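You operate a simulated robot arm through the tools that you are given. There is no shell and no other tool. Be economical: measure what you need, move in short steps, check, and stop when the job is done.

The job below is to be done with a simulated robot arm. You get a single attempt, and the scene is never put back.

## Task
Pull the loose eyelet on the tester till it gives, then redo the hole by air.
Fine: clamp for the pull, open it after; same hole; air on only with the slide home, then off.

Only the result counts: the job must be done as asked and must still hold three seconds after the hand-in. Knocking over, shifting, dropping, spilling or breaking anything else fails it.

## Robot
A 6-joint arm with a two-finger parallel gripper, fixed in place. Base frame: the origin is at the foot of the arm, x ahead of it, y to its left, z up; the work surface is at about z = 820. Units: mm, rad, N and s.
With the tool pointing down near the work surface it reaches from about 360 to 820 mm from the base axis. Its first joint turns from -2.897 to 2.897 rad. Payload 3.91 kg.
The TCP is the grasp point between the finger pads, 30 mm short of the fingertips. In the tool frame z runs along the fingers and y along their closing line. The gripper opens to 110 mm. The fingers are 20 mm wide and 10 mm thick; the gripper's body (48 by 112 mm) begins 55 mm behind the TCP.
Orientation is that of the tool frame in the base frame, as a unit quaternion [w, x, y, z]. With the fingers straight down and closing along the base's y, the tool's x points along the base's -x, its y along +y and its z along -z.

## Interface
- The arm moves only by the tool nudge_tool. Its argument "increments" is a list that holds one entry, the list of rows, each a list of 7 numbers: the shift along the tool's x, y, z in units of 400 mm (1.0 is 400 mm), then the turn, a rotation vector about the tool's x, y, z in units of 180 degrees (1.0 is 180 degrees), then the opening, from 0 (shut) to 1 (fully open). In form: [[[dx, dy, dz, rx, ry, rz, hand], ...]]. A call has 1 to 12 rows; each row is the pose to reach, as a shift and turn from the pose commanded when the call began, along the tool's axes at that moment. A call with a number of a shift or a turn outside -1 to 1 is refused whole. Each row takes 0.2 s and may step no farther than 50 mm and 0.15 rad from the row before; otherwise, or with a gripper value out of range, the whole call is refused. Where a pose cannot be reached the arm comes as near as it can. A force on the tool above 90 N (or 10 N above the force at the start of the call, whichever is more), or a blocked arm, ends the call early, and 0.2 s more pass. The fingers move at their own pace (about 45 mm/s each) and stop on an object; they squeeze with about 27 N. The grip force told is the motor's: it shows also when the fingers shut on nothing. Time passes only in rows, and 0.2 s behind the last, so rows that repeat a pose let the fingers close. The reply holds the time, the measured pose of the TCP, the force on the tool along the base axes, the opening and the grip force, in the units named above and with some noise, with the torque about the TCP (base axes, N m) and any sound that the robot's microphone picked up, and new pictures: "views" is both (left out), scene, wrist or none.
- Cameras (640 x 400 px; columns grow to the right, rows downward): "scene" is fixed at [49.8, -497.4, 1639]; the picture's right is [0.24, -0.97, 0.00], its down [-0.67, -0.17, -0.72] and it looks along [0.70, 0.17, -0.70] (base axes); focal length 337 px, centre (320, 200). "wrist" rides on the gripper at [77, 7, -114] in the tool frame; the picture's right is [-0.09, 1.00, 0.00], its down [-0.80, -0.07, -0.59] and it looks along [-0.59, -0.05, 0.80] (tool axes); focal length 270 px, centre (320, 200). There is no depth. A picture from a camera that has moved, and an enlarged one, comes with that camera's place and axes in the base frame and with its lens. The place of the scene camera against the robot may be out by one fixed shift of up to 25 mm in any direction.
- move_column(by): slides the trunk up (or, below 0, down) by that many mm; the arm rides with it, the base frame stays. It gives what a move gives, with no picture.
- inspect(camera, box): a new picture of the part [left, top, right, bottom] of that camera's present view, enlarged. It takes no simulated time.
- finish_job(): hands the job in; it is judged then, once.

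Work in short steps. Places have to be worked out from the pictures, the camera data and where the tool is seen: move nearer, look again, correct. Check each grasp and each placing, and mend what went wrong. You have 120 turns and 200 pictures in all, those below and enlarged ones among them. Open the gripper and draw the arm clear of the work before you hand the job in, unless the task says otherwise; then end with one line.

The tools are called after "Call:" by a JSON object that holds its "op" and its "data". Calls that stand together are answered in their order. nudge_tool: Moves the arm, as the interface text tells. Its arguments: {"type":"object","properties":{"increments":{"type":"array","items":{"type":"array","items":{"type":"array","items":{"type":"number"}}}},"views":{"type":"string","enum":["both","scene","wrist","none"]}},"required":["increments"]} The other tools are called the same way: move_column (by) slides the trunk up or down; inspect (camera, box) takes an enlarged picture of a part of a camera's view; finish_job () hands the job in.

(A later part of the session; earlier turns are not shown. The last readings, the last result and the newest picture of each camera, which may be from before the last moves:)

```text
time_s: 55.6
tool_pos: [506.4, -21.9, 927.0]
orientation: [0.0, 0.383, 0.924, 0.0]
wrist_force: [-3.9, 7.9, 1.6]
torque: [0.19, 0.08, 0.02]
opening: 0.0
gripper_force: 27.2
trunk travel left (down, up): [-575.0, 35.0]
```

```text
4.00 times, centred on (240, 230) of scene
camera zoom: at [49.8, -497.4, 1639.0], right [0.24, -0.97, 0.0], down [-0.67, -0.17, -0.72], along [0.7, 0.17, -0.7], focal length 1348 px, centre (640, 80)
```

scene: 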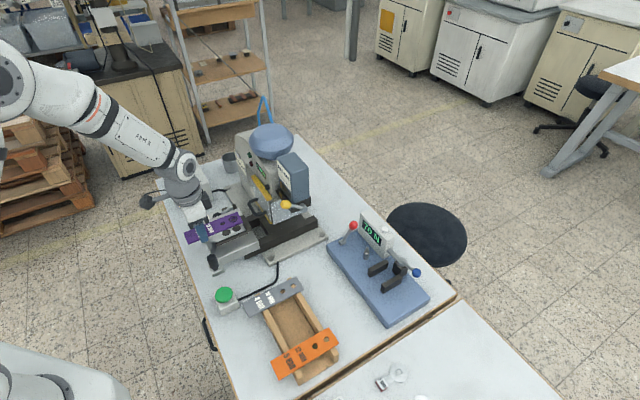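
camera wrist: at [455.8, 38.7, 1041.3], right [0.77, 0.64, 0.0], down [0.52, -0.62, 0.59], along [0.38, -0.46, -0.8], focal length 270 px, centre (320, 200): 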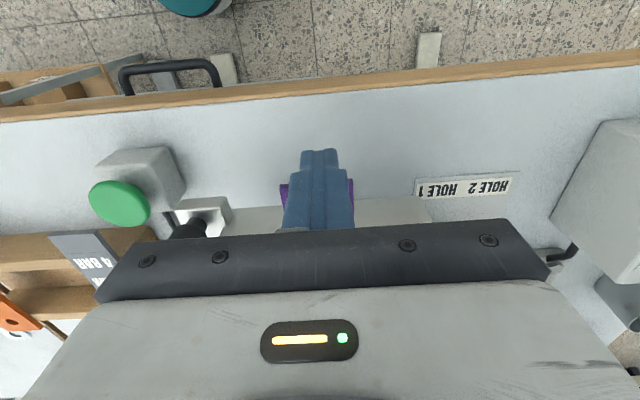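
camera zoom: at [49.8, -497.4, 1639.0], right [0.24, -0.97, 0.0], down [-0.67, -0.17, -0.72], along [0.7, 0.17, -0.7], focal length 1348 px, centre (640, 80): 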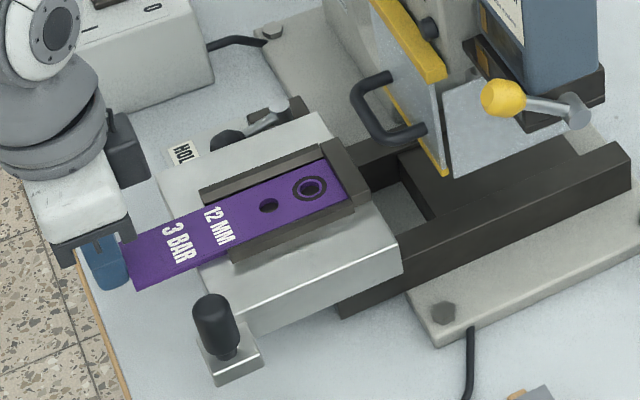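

One row was too large; same path with smaller steps.

Call:
{"op": "nudge_tool", "data": {"increments": [[[0.03, 0, -0.03, 0, 0, 0, 0], [0.03, -0.02, -0.12, 0, 0, 0, 0], [0.03, -0.1, -0.15, 0, 0, 0, 0], [0.03, -0.18, -0.15, 0, 0, 0, 0], [0.03, -0.234, -0.12, 0, 0, 0, 0], [0.03, -0.234, -0.045, 0, 0, 0, 0], [0.03, -0.234, -0.045, 0, 0, 0, 0]]], "views": "wrist"}}

Call:
{"op": "inspect", "data": {"camera": "scene", "box": [180, 180, 300, 280]}}

```text
time_s: 57.2
tool_pos: [432.4, -81.7, 945.4]
orientation: [0.001, 0.382, 0.924, 0.001]
wrist_force: [-0.4, 0.8, 0.0]
torque: [0.0, -0.05, 0.01]
opening: 0.0
gripper_force: 27.0
trunk travel left (down, up): [-575.0, 35.0]
camera wrist: at [384.6, -22.7, 1058.3], right [0.77, 0.64, 0.0], down [0.52, -0.62, 0.59], along [0.38, -0.46, -0.8], focal length 270 px, centre (320, 200)
```

wrist: 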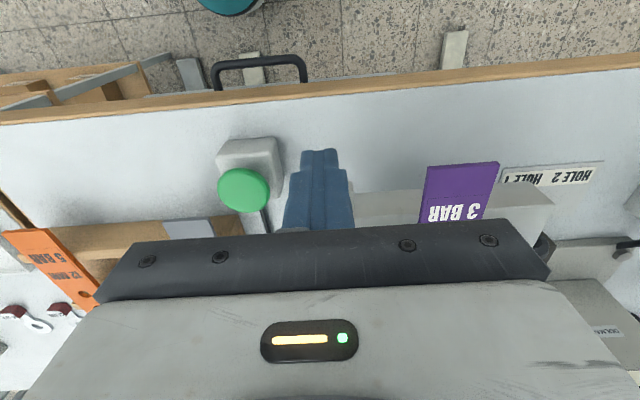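

```text
4.00 times, centred on (240, 230) of scene
camera zoom: at [49.8, -497.4, 1639.0], right [0.24, -0.97, 0.0], down [-0.67, -0.17, -0.72], along [0.7, 0.17, -0.7], focal length 1348 px, centre (640, 80)
```

zoom: 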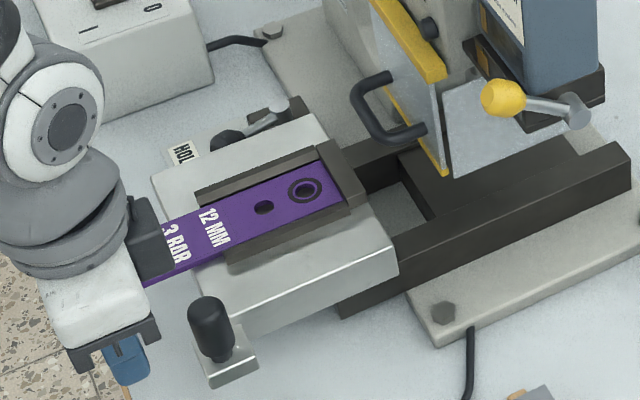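

Fingers are behind the handle. I push the slide toward home.

Call:
{"op": "nudge_tool", "data": {"increments": [[[-0.05, 0, 0, 0, 0, 0, 0], [-0.08, 0, 0, 0, 0, 0, 0], [-0.11, 0, 0, 0, 0, 0, 0], [-0.14, 0, 0, 0, 0, 0, 0], [-0.17, 0, 0, 0, 0, 0, 0], [-0.2, 0, 0, 0, 0, 0, 0]]], "views": "wrist"}}

Call:
{"op": "inspect", "data": {"camera": "scene", "box": [180, 180, 300, 280]}}

```text
time_s: 58.6
tool_pos: [488.8, -139.0, 946.4]
orientation: [-0.001, 0.383, 0.924, 0.0]
wrist_force: [-0.5, 0.2, 0.3]
torque: [0.0, -0.05, -0.01]
opening: 0.0
gripper_force: 27.3
trunk travel left (down, up): [-575.0, 35.0]
camera wrist: at [440.2, -78.8, 1058.7], right [0.77, 0.64, 0.0], down [0.52, -0.62, 0.6], along [0.38, -0.46, -0.8], focal length 270 px, centre (320, 200)
```

wrist: 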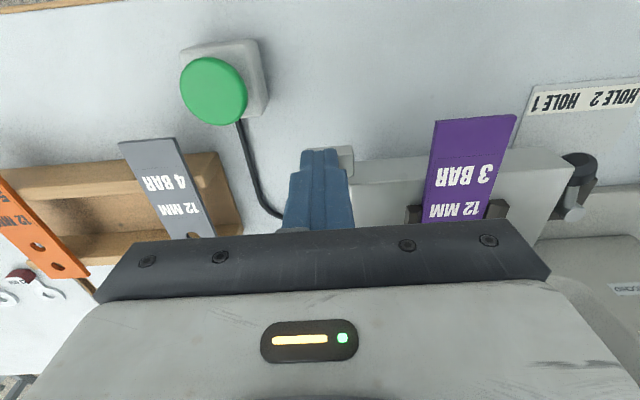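

```text
4.00 times, centred on (240, 230) of scene
camera zoom: at [49.8, -497.4, 1639.0], right [0.24, -0.97, 0.0], down [-0.67, -0.17, -0.72], along [0.7, 0.17, -0.7], focal length 1348 px, centre (640, 80)
```

zoom: 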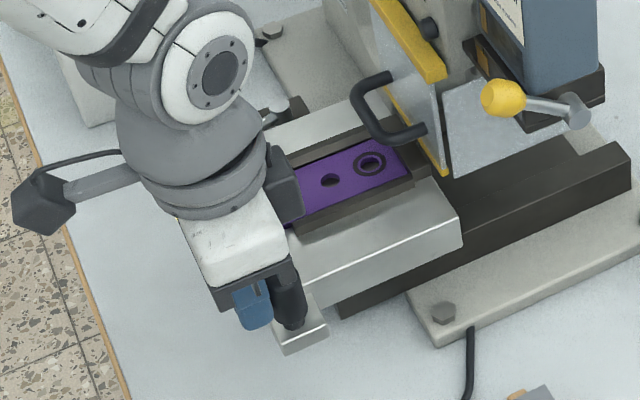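

Slide runs freely. I continue in steps, watching the guard clearance.

Call:
{"op": "nudge_tool", "data": {"increments": [[[-0.03, 0, 0, 0, 0, 0, 0], [-0.06, 0, 0, 0, 0, 0, 0], [-0.09, 0, 0, 0, 0, 0, 0]]], "views": "none"}}

Call:
{"op": "inspect", "data": {"camera": "scene", "box": [180, 160, 320, 280]}}

```text
time_s: 59.4
tool_pos: [513.6, -163.3, 946.1]
orientation: [-0.001, 0.382, 0.924, 0.0]
wrist_force: [-0.4, -0.3, -0.1]
torque: [0.0, -0.01, 0.01]
opening: 0.0
gripper_force: 26.7
trunk travel left (down, up): [-575.0, 35.0]
```

```text
3.33 times, centred on (250, 220) of scene
camera zoom: at [49.8, -497.4, 1639.0], right [0.24, -0.97, 0.0], down [-0.67, -0.17, -0.72], along [0.7, 0.17, -0.7], focal length 1123 px, centre (553, 133)
```

zoom: 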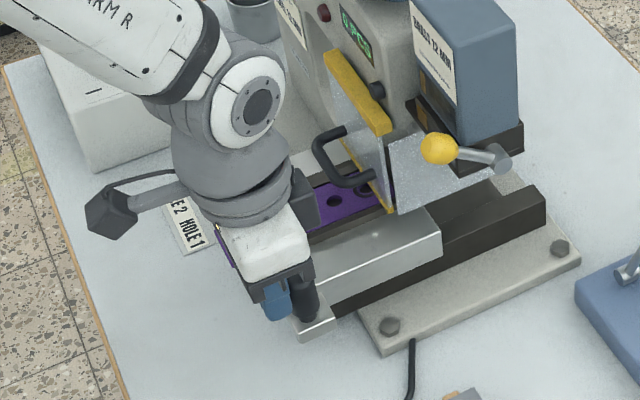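

It passes under the guard. I keep pushing until the stop.

Call:
{"op": "nudge_tool", "data": {"increments": [[[-0.03, 0, 0, 0, 0, 0, 0], [-0.06, 0, 0, 0, 0, 0, 0], [-0.09, 0, 0, 0, 0, 0, 0]]], "views": "none"}}

Call:
{"op": "inspect", "data": {"camera": "scene", "box": [180, 160, 320, 280]}}

```text
time_s: 60.2
tool_pos: [540.8, -190.0, 944.3]
orientation: [0.001, 0.382, 0.924, -0.001]
wrist_force: [0.7, 0.6, 0.3]
torque: [0.01, 0.0, 0.0]
opening: 0.1
gripper_force: 27.2
trunk travel left (down, up): [-575.0, 35.0]
```

```text
3.33 times, centred on (250, 220) of scene
camera zoom: at [49.8, -497.4, 1639.0], right [0.24, -0.97, 0.0], down [-0.67, -0.17, -0.72], along [0.7, 0.17, -0.7], focal length 1123 px, centre (553, 133)
```

zoom: 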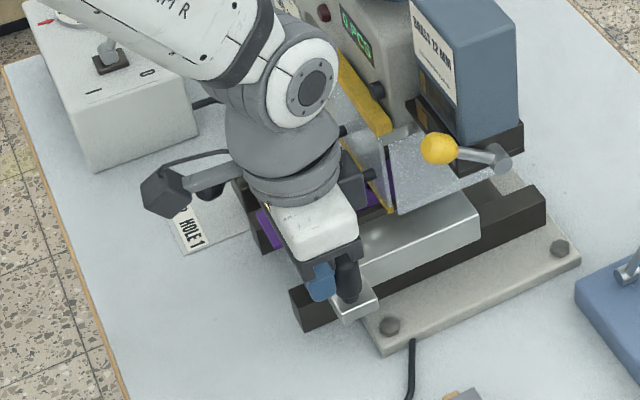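

Clearances to the guard handle are fine (it is lower than the gripper body). I go on.

Call:
{"op": "nudge_tool", "data": {"increments": [[[-0.02, 0, 0, 0, 0, 0, 0], [-0.04, 0, 0, 0, 0, 0, 0], [-0.06, 0, 0, 0, 0, 0, 0]]], "views": "none"}}

Call:
{"op": "inspect", "data": {"camera": "scene", "box": [180, 160, 320, 280]}}

```text
time_s: 61.0
tool_pos: [554.1, -202.1, 945.4]
orientation: [-0.002, 0.382, 0.924, -0.001]
wrist_force: [-12.8, 19.3, 2.6]
torque: [0.54, 0.19, 0.05]
opening: 0.0
gripper_force: 26.9
trunk travel left (down, up): [-575.0, 35.0]
```

```text
3.33 times, centred on (250, 220) of scene
camera zoom: at [49.8, -497.4, 1639.0], right [0.24, -0.97, 0.0], down [-0.67, -0.17, -0.72], along [0.7, 0.17, -0.7], focal length 1123 px, centre (553, 133)
```

zoom: 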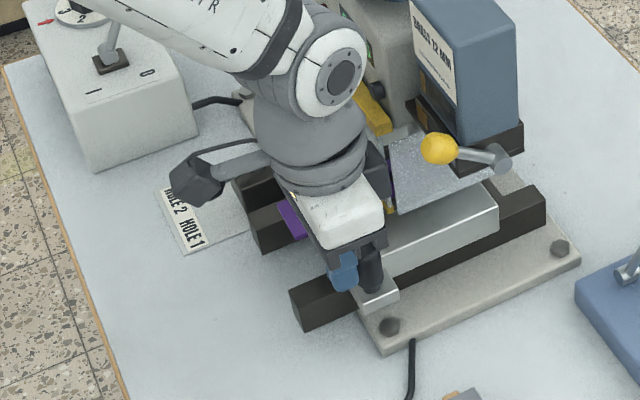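

Force rose to ~23 N: slide at a stop. I back off and look at the press.

Call:
{"op": "nudge_tool", "data": {"increments": [[[0.03, 0, 0, 0, 0, 0, 0], [0.08, 0, -0.03, 0, 0, 0, 0], [0.15, 0, -0.1, 0, 0, 0, 0], [0.22, 0.05, -0.18, 0, 0, 0, 0], [0.3, 0.1, -0.25, 0, 0, 0, 0], [0.38, 0.16, -0.3, 0, 0, 0, 0], [0.42, 0.24, -0.35, 0, 0, 0, 0]]], "views": "both"}}

Call:
{"op": "inspect", "data": {"camera": "scene", "box": [210, 140, 320, 260]}}

```text
time_s: 62.6
tool_pos: [505.3, -19.5, 1087.6]
orientation: [0.0, 0.382, 0.924, 0.001]
wrist_force: [0.5, -0.1, -0.1]
torque: [-0.02, 0.03, 0.02]
opening: 0.0
gripper_force: 26.6
trunk travel left (down, up): [-575.0, 35.0]
camera wrist: at [456.8, 40.9, 1201.0], right [0.77, 0.64, 0.0], down [0.52, -0.62, 0.59], along [0.38, -0.46, -0.8], focal length 270 px, centre (320, 200)
```

scene: 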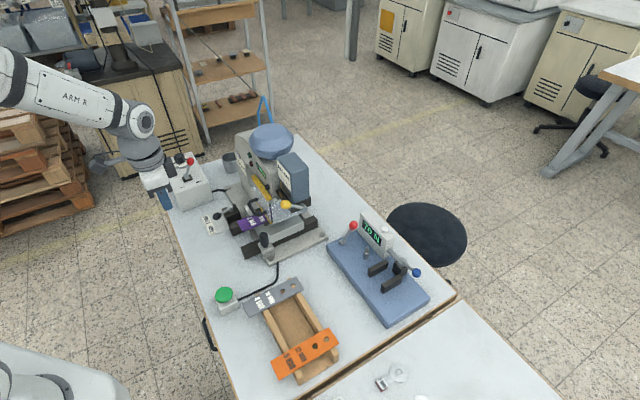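
wrist: 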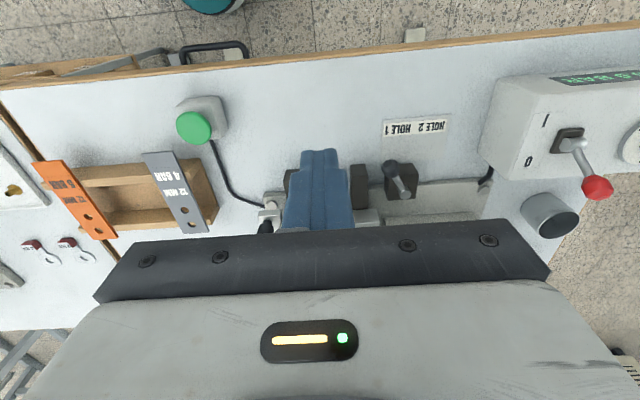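

```text
3.33 times, centred on (265, 200) of scene
camera zoom: at [49.8, -497.4, 1639.0], right [0.24, -0.97, 0.0], down [-0.67, -0.17, -0.72], along [0.7, 0.17, -0.7], focal length 1123 px, centre (503, 200)
```

zoom: 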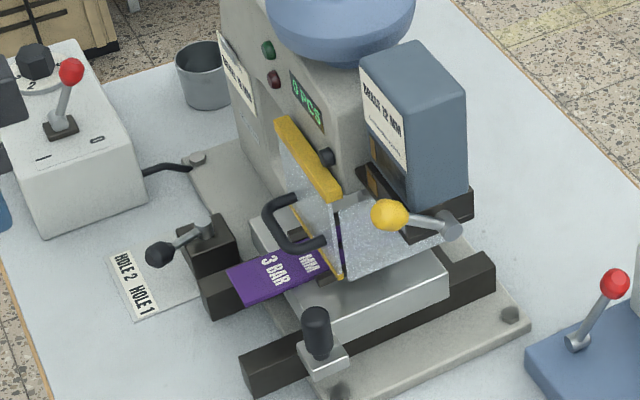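

I want to see which hole lies under the punch, through the clear guard: I tilt and open the fingers so the camera looks between them.

Call:
{"op": "nudge_tool", "data": {"increments": [[[-0.04, 0, 0.03, 0, -0.045, 0, 1], [-0.08, 0, 0.06, 0, -0.09, 0, 1], [-0.12, 0, 0.1, 0, -0.135, 0, 1], [-0.16, -0.005, 0.14, 0, -0.18, 0, 1], [-0.21, -0.009, 0.18, 0, -0.222, 0, 1], [-0.21, -0.009, 0.18, 0, -0.222, 0, 1], [-0.21, -0.009, 0.18, 0, -0.222, 0, 1]]], "views": "wrist"}}

Call:
{"op": "inspect", "data": {"camera": "wrist", "box": [220, 60, 430, 225]}}

```text
time_s: 64.2
tool_pos: [563.5, -80.6, 1013.1]
orientation: [0.315, 0.359, 0.869, -0.13]
wrist_force: [1.2, -0.7, -0.2]
torque: [0.01, -0.03, -0.04]
opening: 110.2
gripper_force: 0.0
trunk travel left (down, up): [-575.0, 35.0]
camera wrist: at [476.2, 18.1, 1050.7], right [0.75, 0.66, 0.06], down [0.11, -0.21, 0.97], along [0.65, -0.72, -0.24], focal length 270 px, centre (320, 200)
```

wrist: 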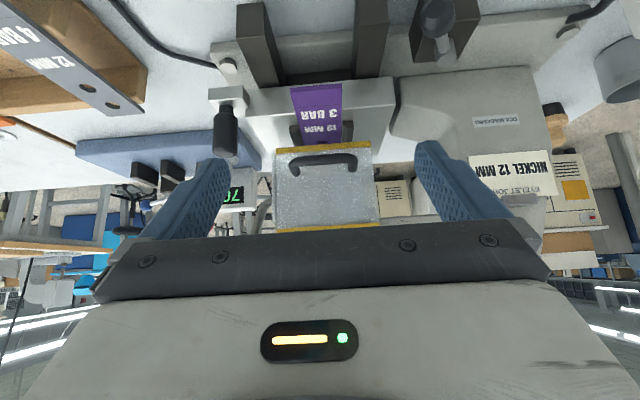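

```text
2.42 times, centred on (325, 142) of wrist
camera zoom: at [476.2, 18.1, 1050.7], right [0.75, 0.66, 0.06], down [0.11, -0.21, 0.97], along [0.65, -0.72, -0.24], focal length 655 px, centre (308, 339)
```

zoom: 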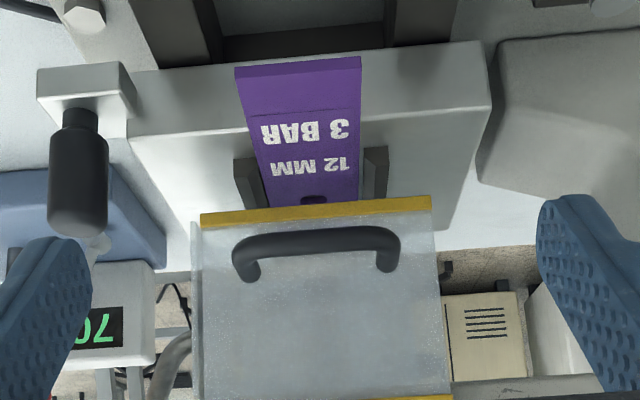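

The inner hole sits right at the guard's front edge, the end hole ~30 mm behind it. I enlarge the scene around the guard and counter for evidence of the punch line.

Call:
{"op": "inspect", "data": {"camera": "scene", "box": [250, 165, 310, 225]}}

Call:
{"op": "inspect", "data": {"camera": "scene", "box": [225, 140, 285, 190]}}

Call:
{"op": "inspect", "data": {"camera": "wrist", "box": [260, 120, 400, 235]}}

```text
6.67 times, centred on (280, 195) of scene
camera zoom: at [49.8, -497.4, 1639.0], right [0.24, -0.97, 0.0], down [-0.67, -0.17, -0.72], along [0.7, 0.17, -0.7], focal length 2246 px, centre (587, 233)
```

zoom: 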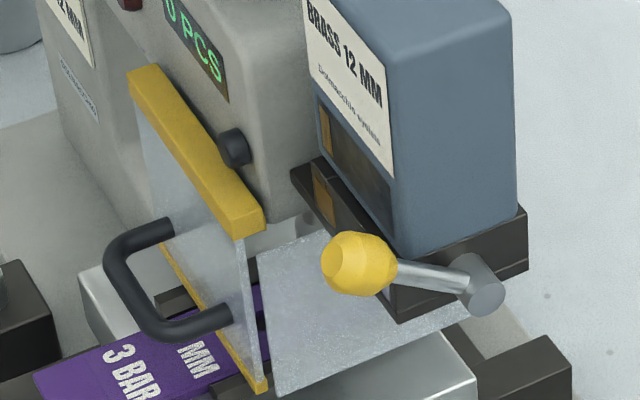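

```text
8.00 times, centred on (255, 165) of scene
camera zoom: at [49.8, -497.4, 1639.0], right [0.24, -0.97, 0.0], down [-0.67, -0.17, -0.72], along [0.7, 0.17, -0.7], focal length 2696 px, centre (840, 480)
```

zoom: 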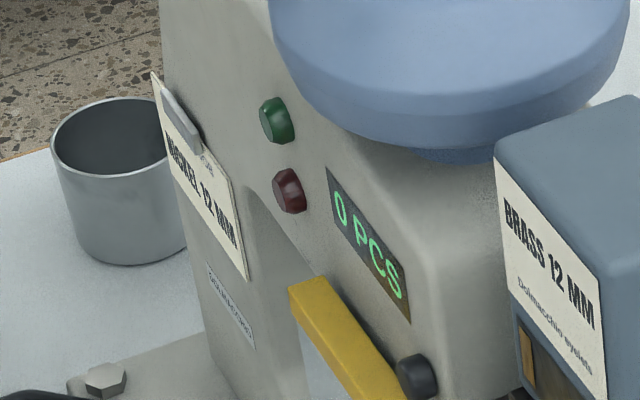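

```text
3.48 times, centred on (330, 178) of wrist
camera zoom: at [476.2, 18.1, 1050.7], right [0.75, 0.66, 0.06], down [0.11, -0.21, 0.97], along [0.65, -0.72, -0.24], focal length 940 px, centre (285, 278)
```

zoom: 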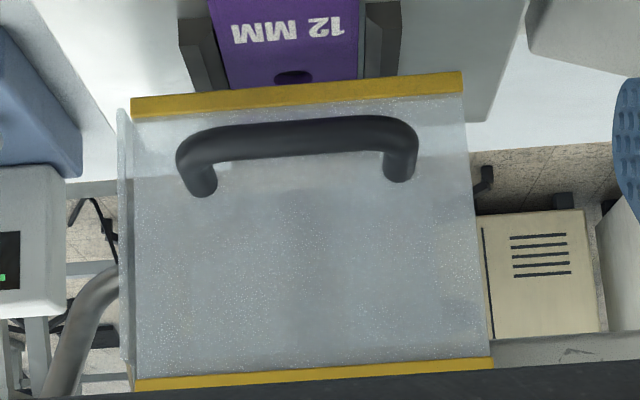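

Evidence (eyelet tube and guard lie further in) fits the end hole being under the punch with HOLE 1 selected. Now to the air box: lever knob at about (780,105,968), leaning to the 0 side; I untilt, close the fingers and travel there.

Call:
{"op": "nudge_tool", "data": {"increments": [[[-0.001, 0.05, -0.0445, 0, 0.0444, 0, 0], [-0.003, 0.1, -0.089, 0, 0.0888, 0, 0], [-0.004, 0.15, -0.1335, 0, 0.1333, 0, 0], [-0.006, 0.2, -0.178, 0, 0.1777, 0, 0], [-0.007, 0.25, -0.2225, 0, 0.222, 0, 0], [-0.007, 0.25, -0.2225, 0, 0.222, 0, 0]]], "views": "none"}}

```text
time_s: 65.6
tool_pos: [595.5, 29.7, 1085.5]
orientation: [-0.001, 0.382, 0.924, 0.0]
wrist_force: [0.8, -0.2, -0.1]
torque: [0.01, -0.02, -0.01]
opening: 0.2
gripper_force: 13.6
trunk travel left (down, up): [-575.0, 35.0]
```

Call:
{"op": "nudge_tool", "data": {"increments": [[[0, 0.1, 0, 0, 0, 0, 0], [0, 0.2, 0, 0, 0, 0, 0], [0, 0.3, 0, 0, 0, 0, 0], [-0.03, 0.4, 0, 0, 0, 0, 0], [-0.1, 0.4575, 0, 0, 0, 0, 0], [-0.2, 0.4575, 0.03, 0, 0, 0, 0], [-0.2875, 0.4575, 0.0625, 0, 0, 0, 0], [-0.2875, 0.4575, 0.0625, 0, 0, 0, 0]]], "views": "both"}}

Call:
{"op": "inspect", "data": {"camera": "scene", "box": [140, 130, 300, 260]}}

```text
time_s: 67.4
tool_pos: [803.8, 77.0, 1060.2]
orientation: [0.0, 0.383, 0.924, 0.0]
wrist_force: [0.5, 0.1, 1.0]
torque: [0.0, 0.02, -0.02]
opening: 0.0
gripper_force: 26.7
trunk travel left (down, up): [-575.0, 35.0]
camera wrist: at [756.6, 136.8, 1173.8], right [0.77, 0.64, 0.0], down [0.52, -0.62, 0.59], along [0.38, -0.46, -0.8], focal length 270 px, centre (320, 200)
```

scene: 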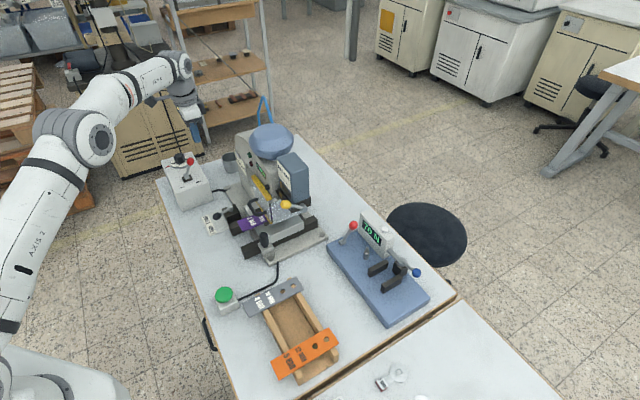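
wrist: 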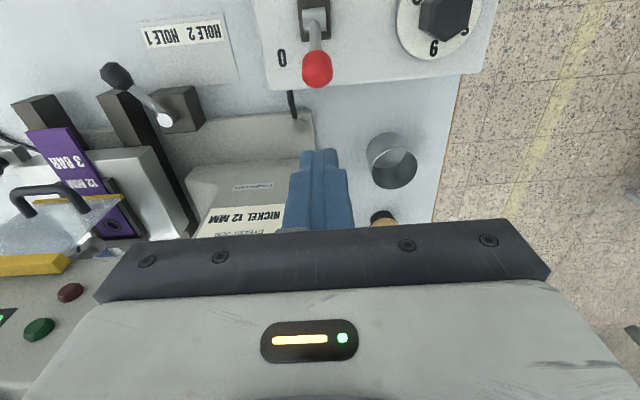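

```text
3.08 times, centred on (220, 195) of scene
camera zoom: at [49.8, -497.4, 1639.0], right [0.24, -0.97, 0.0], down [-0.67, -0.17, -0.72], along [0.7, 0.17, -0.7], focal length 1037 px, centre (628, 215)
```

zoom: 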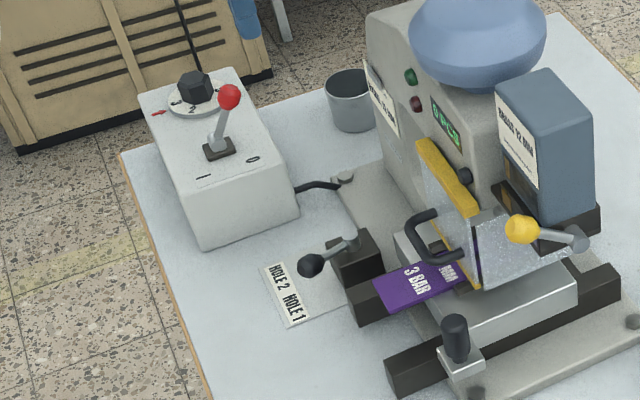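

This viewpoint looks behind the guard; I enlarge it to see the end hole under the head.

Call:
{"op": "inspect", "data": {"camera": "wrist", "box": [0, 80, 240, 240]}}

Call:
{"op": "inspect", "data": {"camera": "wrist", "box": [250, 0, 480, 110]}}

```text
2.50 times, centred on (120, 160) of wrist
camera zoom: at [756.6, 136.8, 1173.8], right [0.77, 0.64, 0.0], down [0.52, -0.62, 0.59], along [0.38, -0.46, -0.8], focal length 676 px, centre (820, 300)
```

zoom: 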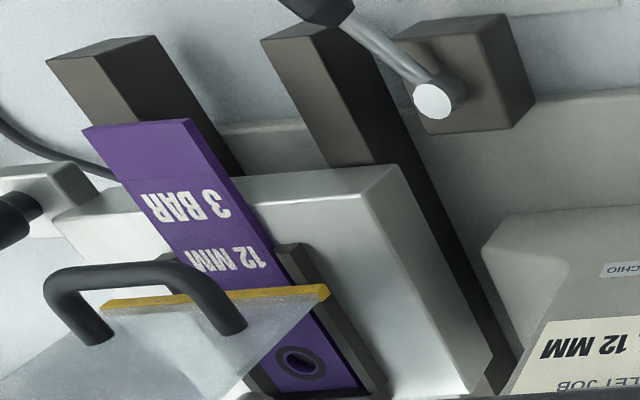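

```text
2.78 times, centred on (365, 55) of wrist
camera zoom: at [756.6, 136.8, 1173.8], right [0.77, 0.64, 0.0], down [0.52, -0.62, 0.59], along [0.38, -0.46, -0.8], focal length 752 px, centre (195, 604)
```

zoom: 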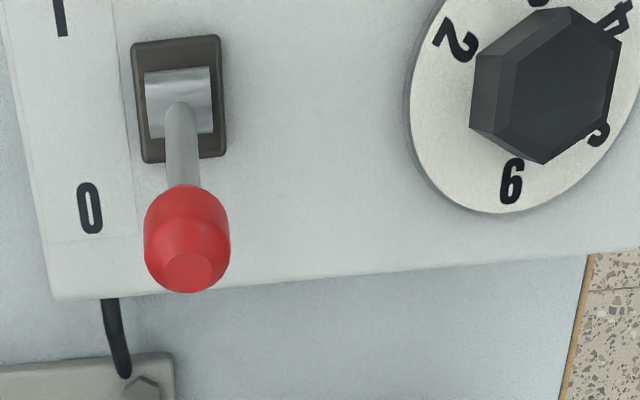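

The end hole is visible behind the guard. I tilt up to see the ram above it.

Call:
{"op": "nudge_tool", "data": {"increments": [[[0.05, 0, 0, 0, -0.04, 0, 0], [0.08, 0, 0, 0, -0.08, 0, 0], [0.1, 0, 0, 0, -0.12, 0, 0], [0.12, 0, 0, 0, -0.15, 0, 0], [0.12, 0, 0, 0, -0.15, 0, 0]]], "views": "wrist"}}

Call:
{"op": "inspect", "data": {"camera": "wrist", "box": [0, 0, 200, 230]}}

```text
time_s: 68.6
tool_pos: [769.4, 111.1, 1059.1]
orientation: [0.217, 0.372, 0.898, -0.09]
wrist_force: [0.6, -0.5, 0.2]
torque: [-0.01, -0.01, 0.02]
opening: 0.1
gripper_force: 27.1
trunk travel left (down, up): [-575.0, 35.0]
camera wrist: at [690.7, 201.6, 1124.7], right [0.76, 0.65, 0.04], down [0.26, -0.36, 0.89], along [0.59, -0.67, -0.45], focal length 270 px, centre (320, 200)
```

wrist: 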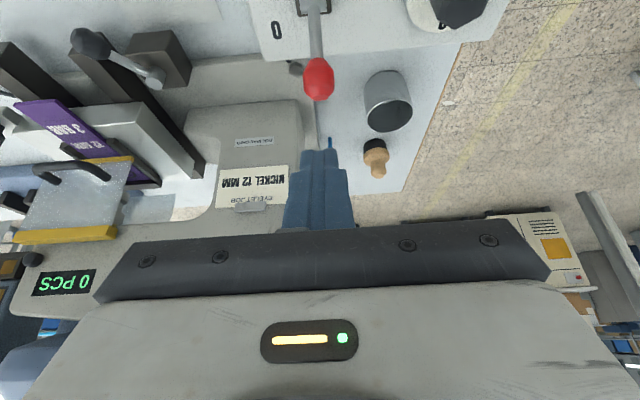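

```text
1.74 times, centred on (100, 115) of wrist
camera zoom: at [690.7, 201.6, 1124.7], right [0.76, 0.65, 0.04], down [0.26, -0.36, 0.89], along [0.59, -0.67, -0.45], focal length 470 px, centre (703, 348)
```

zoom: 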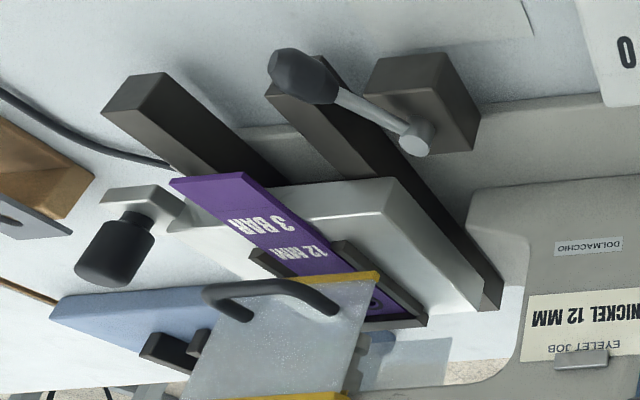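

Call:
{"op": "inspect", "data": {"camera": "wrist", "box": [80, 140, 160, 225]}}

```text
4.71 times, centred on (120, 182) of wrist
camera zoom: at [690.7, 201.6, 1124.7], right [0.76, 0.65, 0.04], down [0.26, -0.36, 0.89], along [0.59, -0.67, -0.45], focal length 1272 px, centre (1261, 282)
```

zoom: 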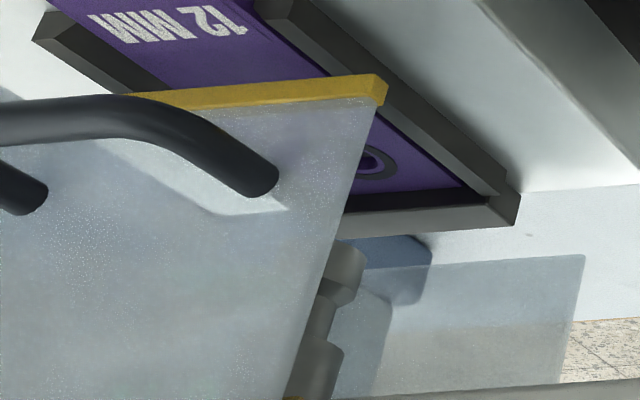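

The ram hangs directly above the end hole, so HOLE 1 is right. I return to vertical on the far side of the air lever.

Call:
{"op": "nudge_tool", "data": {"increments": [[[-0.03, 0.002, 0.015, 0, 0.04, 0, 0], [-0.06, 0.004, 0.03, 0, 0.08, 0, 0], [-0.09, 0.006, 0.045, 0, 0.12, 0, 0], [-0.109, 0.007, 0.0556, 0, 0.15, 0, 0], [-0.109, 0.007, 0.0556, 0, 0.15, 0, 0]]], "views": "none"}}

Call:
{"op": "nudge_tool", "data": {"increments": [[[0, 0, 0.06, 0, 0, 0, 0], [0, 0, 0.12, 0, 0, 0, 0], [0, 0, 0.1875, 0, 0, 0, 0], [0, 0, 0.1875, 0, 0, 0, 0]]], "views": "wrist"}}

```text
time_s: 69.8
tool_pos: [806.5, 78.0, 1059.3]
orientation: [-0.001, 0.382, 0.924, 0.0]
wrist_force: [0.1, -0.3, 0.3]
torque: [0.0, -0.02, 0.02]
opening: 0.2
gripper_force: 27.2
trunk travel left (down, up): [-575.0, 35.0]
```

```text
time_s: 70.8
tool_pos: [805.6, 77.8, 981.9]
orientation: [0.0, 0.383, 0.924, 0.001]
wrist_force: [0.2, -0.8, 0.0]
torque: [-0.02, 0.01, 0.02]
opening: 0.0
gripper_force: 26.7
trunk travel left (down, up): [-575.0, 35.0]
camera wrist: at [757.7, 137.2, 1095.7], right [0.77, 0.64, 0.0], down [0.52, -0.62, 0.59], along [0.38, -0.46, -0.8], focal length 270 px, centre (320, 200)
```

wrist: 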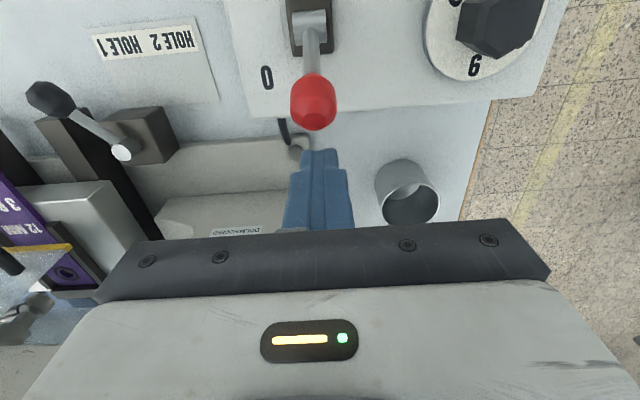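

Fingers are aligned behind the red air lever. Slide is home, so I push the lever toward "I".

Call:
{"op": "nudge_tool", "data": {"increments": [[[0.04, 0, 0, 0, 0, 0, 0], [0.08, 0, 0, 0, 0, 0, 0], [0.12, 0, 0, 0, 0, 0, 0], [0.16, 0, 0, 0, 0, 0, 0], [0.195, 0, 0, 0, 0, 0, 0]]], "views": "wrist"}}

Call:
{"op": "inspect", "data": {"camera": "scene", "box": [140, 130, 300, 260]}}

```text
time_s: 72.0
tool_pos: [756.9, 128.0, 985.2]
orientation: [0.003, 0.383, 0.924, 0.0]
wrist_force: [23.4, -22.6, 7.0]
torque: [-0.47, -0.73, 0.03]
opening: 0.1
gripper_force: 26.6
trunk travel left (down, up): [-575.0, 35.0]
camera wrist: at [707.8, 187.6, 1098.1], right [0.77, 0.64, 0.01], down [0.51, -0.62, 0.6], along [0.39, -0.46, -0.8], focal length 270 px, centre (320, 200)
```

wrist: 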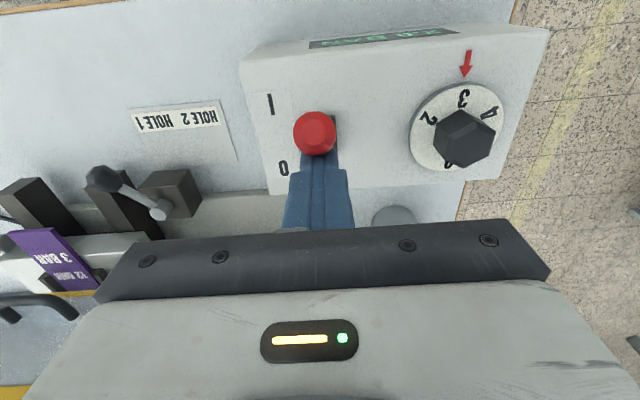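

```text
3.08 times, centred on (220, 195) of scene
camera zoom: at [49.8, -497.4, 1639.0], right [0.24, -0.97, 0.0], down [-0.67, -0.17, -0.72], along [0.7, 0.17, -0.7], focal length 1037 px, centre (628, 215)
```

zoom: 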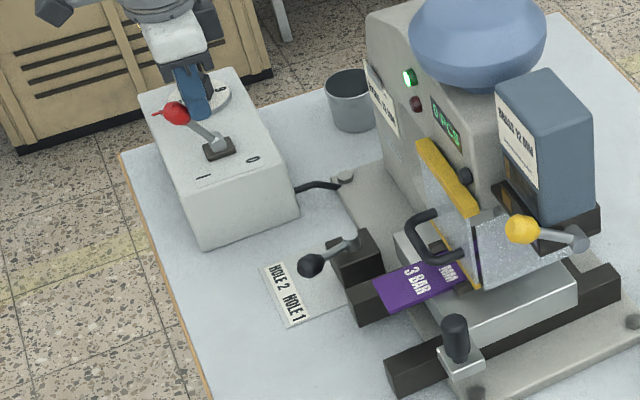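

The green lamp on the press lit. I check the pressure reading and counter.

Call:
{"op": "inspect", "data": {"camera": "wrist", "box": [290, 20, 510, 160]}}

Call:
{"op": "inspect", "data": {"camera": "scene", "box": [235, 140, 285, 185]}}

```text
2.86 times, centred on (400, 90) of wrist
camera zoom: at [707.8, 187.6, 1098.1], right [0.77, 0.64, 0.01], down [0.51, -0.62, 0.6], along [0.39, -0.46, -0.8], focal length 772 px, centre (91, 514)
```

zoom: 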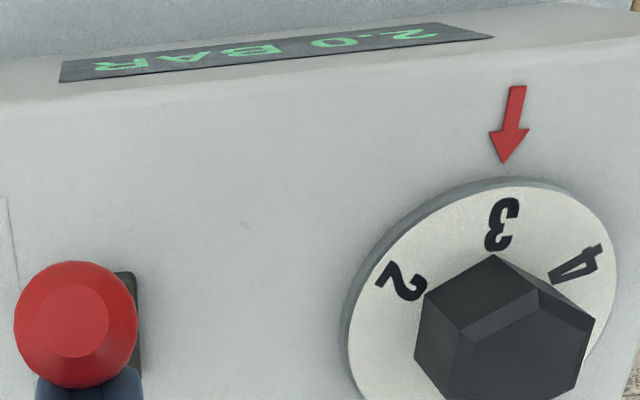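

```text
8.89 times, centred on (260, 162) of scene
camera zoom: at [49.8, -497.4, 1639.0], right [0.24, -0.97, 0.0], down [-0.67, -0.17, -0.72], along [0.7, 0.17, -0.7], focal length 2995 px, centre (853, 533)
```

zoom: 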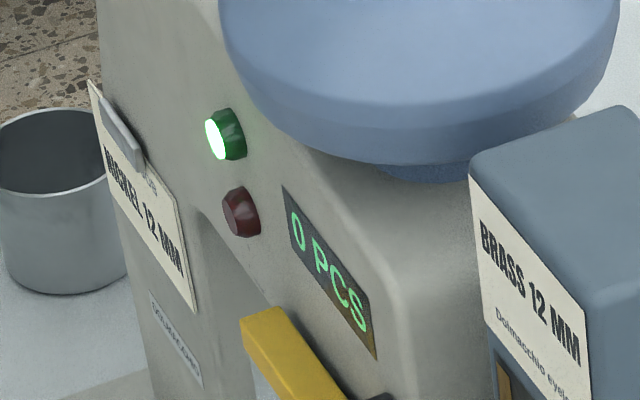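

Display reads 2.0 BAR, perhaps still building. I draw the fingers off and read again.

Call:
{"op": "nudge_tool", "data": {"increments": [[[-0.02, 0, 0, 0, 0, 0, 0], [-0.06, 0, -0.03, 0, 0, 0, 0], [-0.06, 0, -0.12, 0, 0, 0, 0], [-0.06, 0, -0.2, 0, 0, 0, 0], [0.02, 0, -0.25, 0, 0, 0, 0], [0.12, 0, -0.25, 0, 0, 0, 0]]], "views": "wrist"}}

Call:
{"op": "inspect", "data": {"camera": "wrist", "box": [290, 90, 510, 220]}}

```text
time_s: 73.4
tool_pos: [717.4, 166.7, 1083.6]
orientation: [0.0, 0.383, 0.924, 0.0]
wrist_force: [-0.3, 1.0, -0.2]
torque: [-0.01, 0.0, 0.0]
opening: 0.0
gripper_force: 27.4
trunk travel left (down, up): [-575.0, 35.0]
camera wrist: at [669.3, 226.8, 1196.8], right [0.77, 0.64, 0.0], down [0.52, -0.62, 0.59], along [0.38, -0.46, -0.8], focal length 270 px, centre (320, 200)
```

wrist: 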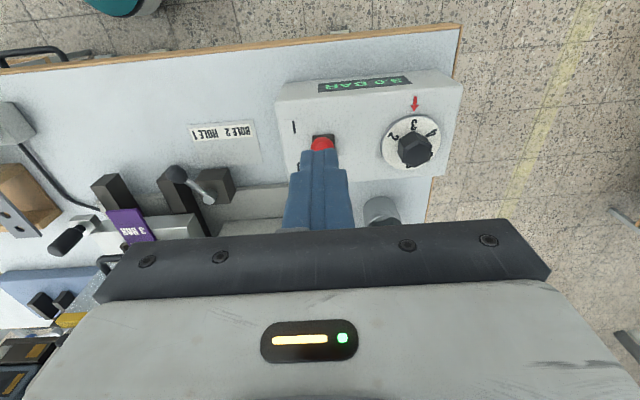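

```text
2.91 times, centred on (400, 155) of wrist
camera zoom: at [669.3, 226.8, 1196.8], right [0.77, 0.64, 0.0], down [0.52, -0.62, 0.59], along [0.38, -0.46, -0.8], focal length 786 px, centre (87, 331)
```

zoom: 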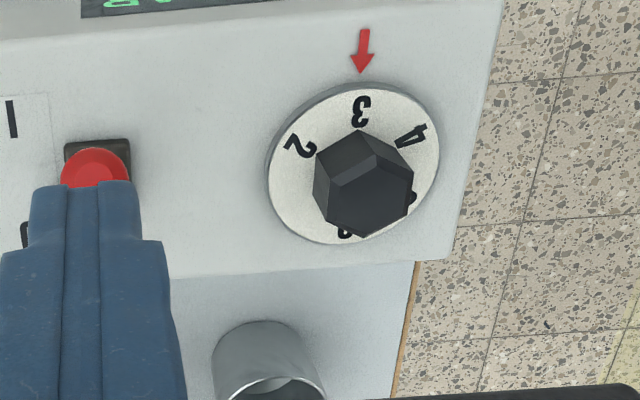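

Call:
{"op": "inspect", "data": {"camera": "wrist", "box": [310, 65, 420, 105]}}

Call:
{"op": "inspect", "data": {"camera": "wrist", "box": [0, 90, 110, 200]}}

```text
5.82 times, centred on (365, 85) of wrist
camera zoom: at [669.3, 226.8, 1196.8], right [0.77, 0.64, 0.0], down [0.52, -0.62, 0.59], along [0.38, -0.46, -0.8], focal length 1573 px, centre (58, 869)
```

zoom: 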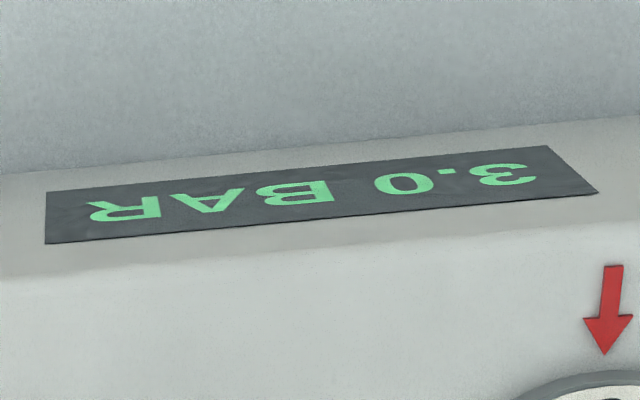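

```text
3.64 times, centred on (55, 145) of wrist
camera zoom: at [669.3, 226.8, 1196.8], right [0.77, 0.64, 0.0], down [0.52, -0.62, 0.59], along [0.38, -0.46, -0.8], focal length 983 px, centre (1284, 400)
```

zoom: 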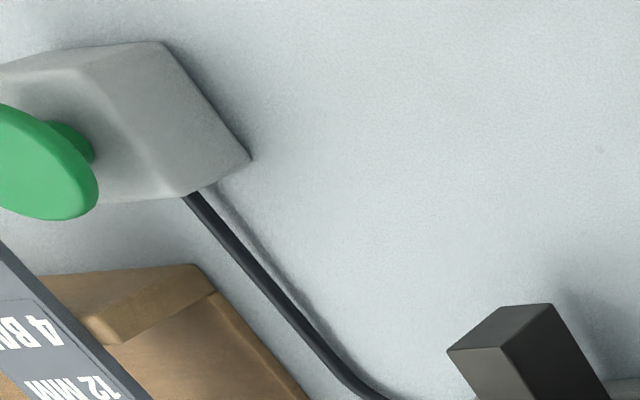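

Pressure is 3.0 BAR, green lamp on, slide home. I travel to the green start button at about (416,-162,871).

Call:
{"op": "nudge_tool", "data": {"increments": [[[0, -0.1, 0, 0, 0, 0, 0], [0, -0.2, 0, 0, 0, 0, 0], [0, -0.3, 0, 0, 0, 0, 0], [0, -0.4, 0, 0, 0, 0, 0], [-0.01, -0.5, 0, 0, 0, 0, 0], [-0.02, -0.6, 0, 0, 0, 0, 0], [-0.03, -0.7, 0, 0, 0, 0, 0], [-0.04, -0.8, 0, 0, 0, 0, 0], [-0.048, -0.9, 0, 0, 0, 0, 0], [-0.048, -1.0, 0, 0, 0, 0, 0]]], "views": "none"}}

Call:
{"op": "nudge_tool", "data": {"increments": [[[0, -0.05, 0.05, 0, 0, 0, 0], [0, -0.114, 0.1, 0, 0, 0, 0], [0, -0.114, 0.2, 0, 0, 0, 0], [0, -0.114, 0.3, 0, 0, 0, 0], [0, -0.114, 0.38, 0, 0, 0, 0], [0, -0.114, 0.41, 0, 0, 0, 0]]], "views": "both"}}

```text
time_s: 75.6
tool_pos: [448.3, -129.6, 1083.5]
orientation: [0.0, 0.382, 0.924, 0.001]
wrist_force: [-0.2, 0.0, -0.6]
torque: [-0.02, -0.03, -0.01]
opening: 0.0
gripper_force: 26.6
trunk travel left (down, up): [-575.0, 35.0]
```

```text
time_s: 77.0
tool_pos: [416.0, -162.1, 919.6]
orientation: [0.0, 0.383, 0.924, 0.0]
wrist_force: [-0.9, 0.3, 0.0]
torque: [0.0, 0.02, 0.0]
opening: 0.0
gripper_force: 26.8
trunk travel left (down, up): [-575.0, 35.0]
camera wrist: at [368.5, -103.3, 1033.2], right [0.77, 0.64, 0.0], down [0.52, -0.62, 0.59], along [0.38, -0.46, -0.8], focal length 270 px, centre (320, 200)
```

scene: 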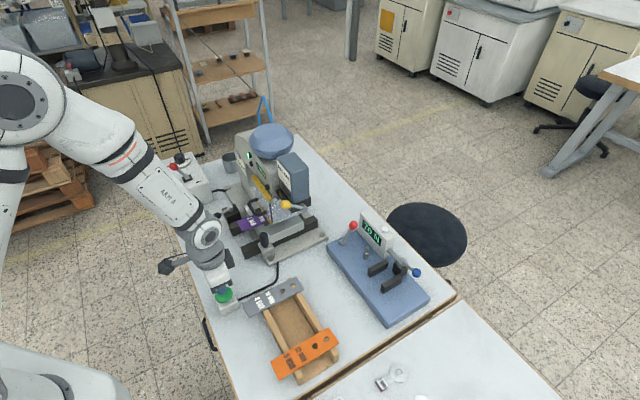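
wrist: 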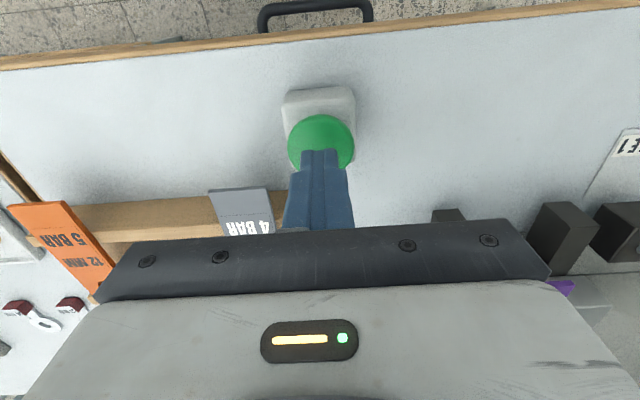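

Fingers are right above the button. I press it gently.

Call:
{"op": "nudge_tool", "data": {"increments": [[[0, 0, 0.03, 0, 0, 0, 0], [0, 0, 0.045, 0, 0, 0, 0], [0, 0, 0.053, 0, 0, 0, 0], [0, 0, 0.06, 0, 0, 0, 0]]], "views": "none"}}

Call:
{"op": "inspect", "data": {"camera": "scene", "box": [200, 130, 320, 310]}}

```text
time_s: 78.0
tool_pos: [416.5, -162.9, 897.4]
orientation: [0.002, 0.383, 0.924, 0.001]
wrist_force: [0.4, 1.1, 18.8]
torque: [0.06, 0.01, -0.04]
opening: 0.1
gripper_force: 27.2
trunk travel left (down, up): [-575.0, 35.0]
heard: click
```

```text
2.22 times, centred on (260, 220) of scene
camera zoom: at [49.8, -497.4, 1639.0], right [0.24, -0.97, 0.0], down [-0.67, -0.17, -0.72], along [0.7, 0.17, -0.7], focal length 749 px, centre (453, 156)
```

zoom: 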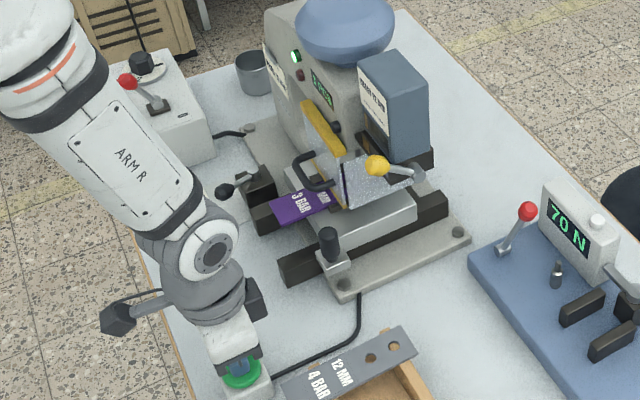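

A click was heard. I release the button and check the counter and lamps.

Call:
{"op": "nudge_tool", "data": {"increments": [[[0, 0, -0.03, 0, 0, 0, 0], [0, 0, -0.1, 0, 0, 0, 0], [0, 0, -0.15, 0, 0, 0, 0]]], "views": "none"}}

Call:
{"op": "inspect", "data": {"camera": "scene", "box": [235, 140, 315, 215]}}

```text
time_s: 78.8
tool_pos: [415.6, -162.5, 955.8]
orientation: [0.0, 0.382, 0.924, 0.0]
wrist_force: [-0.3, -0.7, -0.9]
torque: [-0.01, 0.03, -0.03]
opening: 0.0
gripper_force: 26.8
trunk travel left (down, up): [-575.0, 35.0]
```

```text
5.33 times, centred on (275, 178) of scene
camera zoom: at [49.8, -497.4, 1639.0], right [0.24, -0.97, 0.0], down [-0.67, -0.17, -0.72], along [0.7, 0.17, -0.7], focal length 1797 px, centre (560, 320)
```

zoom: 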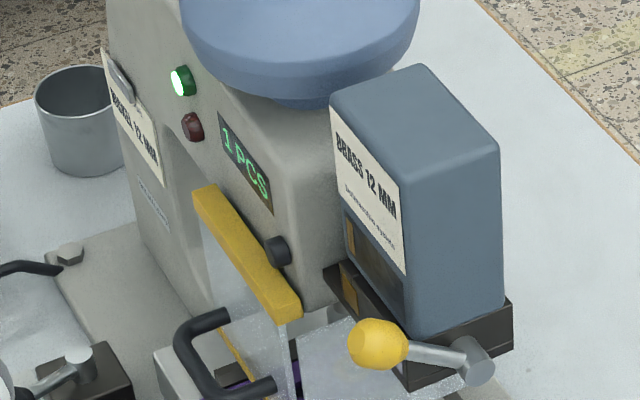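

Counter shows 1 PCS. Now I return to the air box to switch the air off.

Call:
{"op": "nudge_tool", "data": {"increments": [[[0, 0, -0.1, 0, 0, 0, 0], [0, 0.02, -0.2, 0, 0, 0, 0], [0, 0.08, -0.29, 0, 0, 0, 0], [0, 0.2, -0.318, 0, 0, 0, 0], [0.01, 0.32, -0.318, 0, 0, 0, 0], [0.02, 0.44, -0.318, 0, 0, 0, 0], [0.03, 0.56, -0.318, 0, 0, 0, 0], [0.05, 0.68, -0.318, 0, 0, 0, 0], [0.07, 0.8, -0.318, 0, 0, 0, 0], [0.09, 0.9, -0.318, 0, 0, 0, 0], [0.09, 1.0, -0.318, 0, 0, 0, 0]]], "views": "none"}}

Call:
{"op": "nudge_tool", "data": {"increments": [[[0, 0.06, 0, 0, 0, 0, 0], [0, 0.115, 0, 0, 0, 0, 0], [0, 0.115, 0.1, 0, 0, 0, 0], [0, 0.115, 0.14, 0, 0, 0, 0]]], "views": "both"}}

```text
time_s: 81.2
tool_pos: [672.0, 146.7, 1083.5]
orientation: [0.0, 0.382, 0.924, -0.001]
wrist_force: [0.3, 0.3, -0.3]
torque: [0.0, 0.05, -0.01]
opening: 0.2
gripper_force: 27.1
trunk travel left (down, up): [-575.0, 35.0]
```

```text
time_s: 82.2
tool_pos: [706.5, 179.8, 1027.7]
orientation: [0.0, 0.382, 0.924, 0.0]
wrist_force: [0.9, 0.2, -1.0]
torque: [0.0, -0.01, 0.01]
opening: 0.2
gripper_force: 26.7
trunk travel left (down, up): [-575.0, 35.0]
camera wrist: at [657.5, 238.7, 1140.5], right [0.77, 0.64, 0.0], down [0.52, -0.62, 0.59], along [0.38, -0.46, -0.8], focal length 270 px, centre (320, 200)
```

scene: 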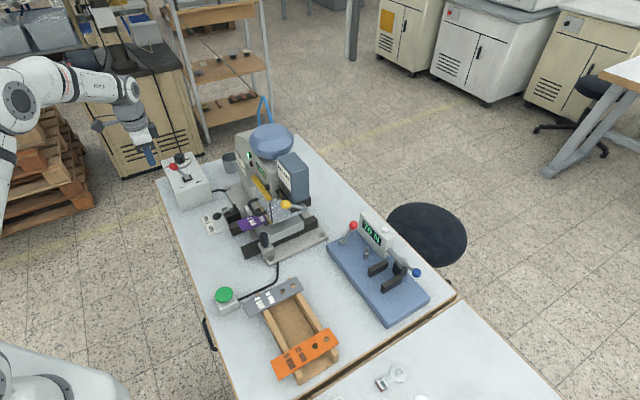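
wrist: 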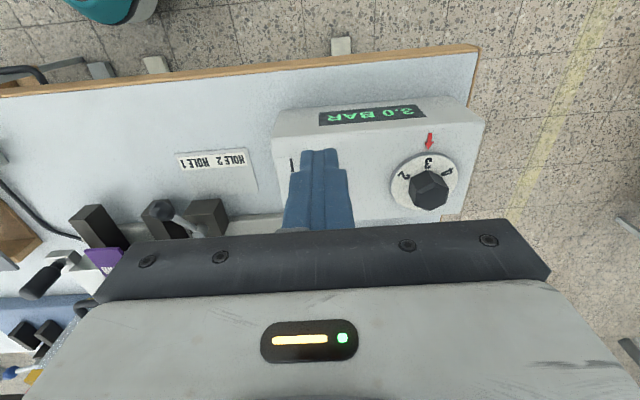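

Aligned on the I side of the lever. I lower and push it back to 0.

Call:
{"op": "nudge_tool", "data": {"increments": [[[0, 0, 0.06, 0, 0, 0, 0], [0, 0, 0.107, 0, 0, 0, 0], [-0.05, 0, 0.107, 0, 0, 0, 0], [-0.1, 0, 0.107, 0, 0, 0, 0], [-0.14, 0, 0.107, 0, 0, 0, 0], [-0.18, 0, 0.107, 0, 0, 0, 0], [-0.21, 0, 0.107, 0, 0, 0, 0]]], "views": "none"}}

Call:
{"op": "inspect", "data": {"camera": "scene", "box": [140, 130, 300, 260]}}

```text
time_s: 83.8
tool_pos: [765.0, 121.1, 983.9]
orientation: [0.0, 0.383, 0.924, 0.0]
wrist_force: [-6.3, 5.7, 1.7]
torque: [0.14, 0.22, 0.0]
opening: 0.0
gripper_force: 26.5
trunk travel left (down, up): [-575.0, 35.0]
```

```text
3.08 times, centred on (220, 195) of scene
camera zoom: at [49.8, -497.4, 1639.0], right [0.24, -0.97, 0.0], down [-0.67, -0.17, -0.72], along [0.7, 0.17, -0.7], focal length 1037 px, centre (628, 215)
```

zoom: 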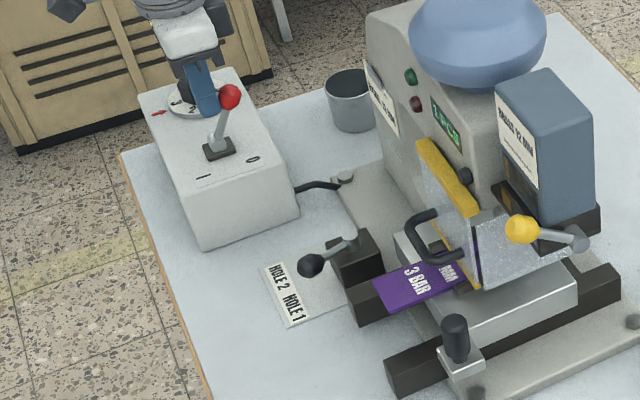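

Lever is back at 0 and the lamp is out. I back off, rise, and tilt to view the hole under the ram and the pressure display.

Call:
{"op": "nudge_tool", "data": {"increments": [[[0.04, 0, 0, 0, 0, 0, 0], [0.06, 0, -0.04, 0, 0, 0, 0], [0.06, 0, -0.12, 0, 0, 0, 0], [0.04, 0, -0.19, 0, -0.04, 0, 0], [0.02, 0, -0.19, 0, -0.08, 0, 0], [0.0, 0, -0.19, 0, -0.12, 0, 0], [-0.02, 0, -0.19, 0, -0.15, 0, 0], [-0.02, 0, -0.19, 0, -0.15, 0, 0]]], "views": "wrist"}}

Call:
{"op": "inspect", "data": {"camera": "wrist", "box": [50, 120, 180, 225]}}

```text
time_s: 85.6
tool_pos: [772.3, 115.2, 1059.1]
orientation: [0.217, 0.372, 0.898, -0.09]
wrist_force: [0.2, -0.2, -0.3]
torque: [-0.01, 0.03, 0.01]
opening: 0.0
gripper_force: 27.3
trunk travel left (down, up): [-575.0, 35.0]
camera wrist: at [692.6, 204.8, 1125.5], right [0.76, 0.65, 0.04], down [0.26, -0.36, 0.89], along [0.59, -0.67, -0.45], focal length 270 px, centre (320, 200)
```

wrist: 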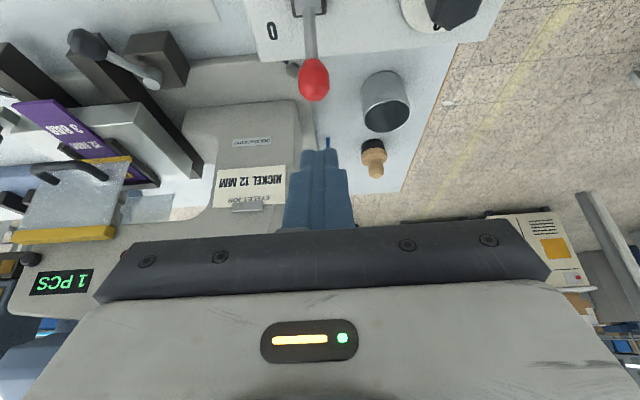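

```text
3.81 times, centred on (115, 172) of wrist
camera zoom: at [692.6, 204.8, 1125.5], right [0.76, 0.65, 0.04], down [0.26, -0.36, 0.89], along [0.59, -0.67, -0.45], focal length 1030 px, centre (1101, 305)
```

zoom: 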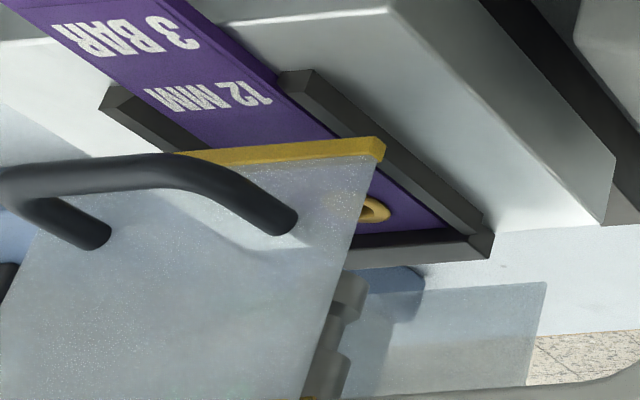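

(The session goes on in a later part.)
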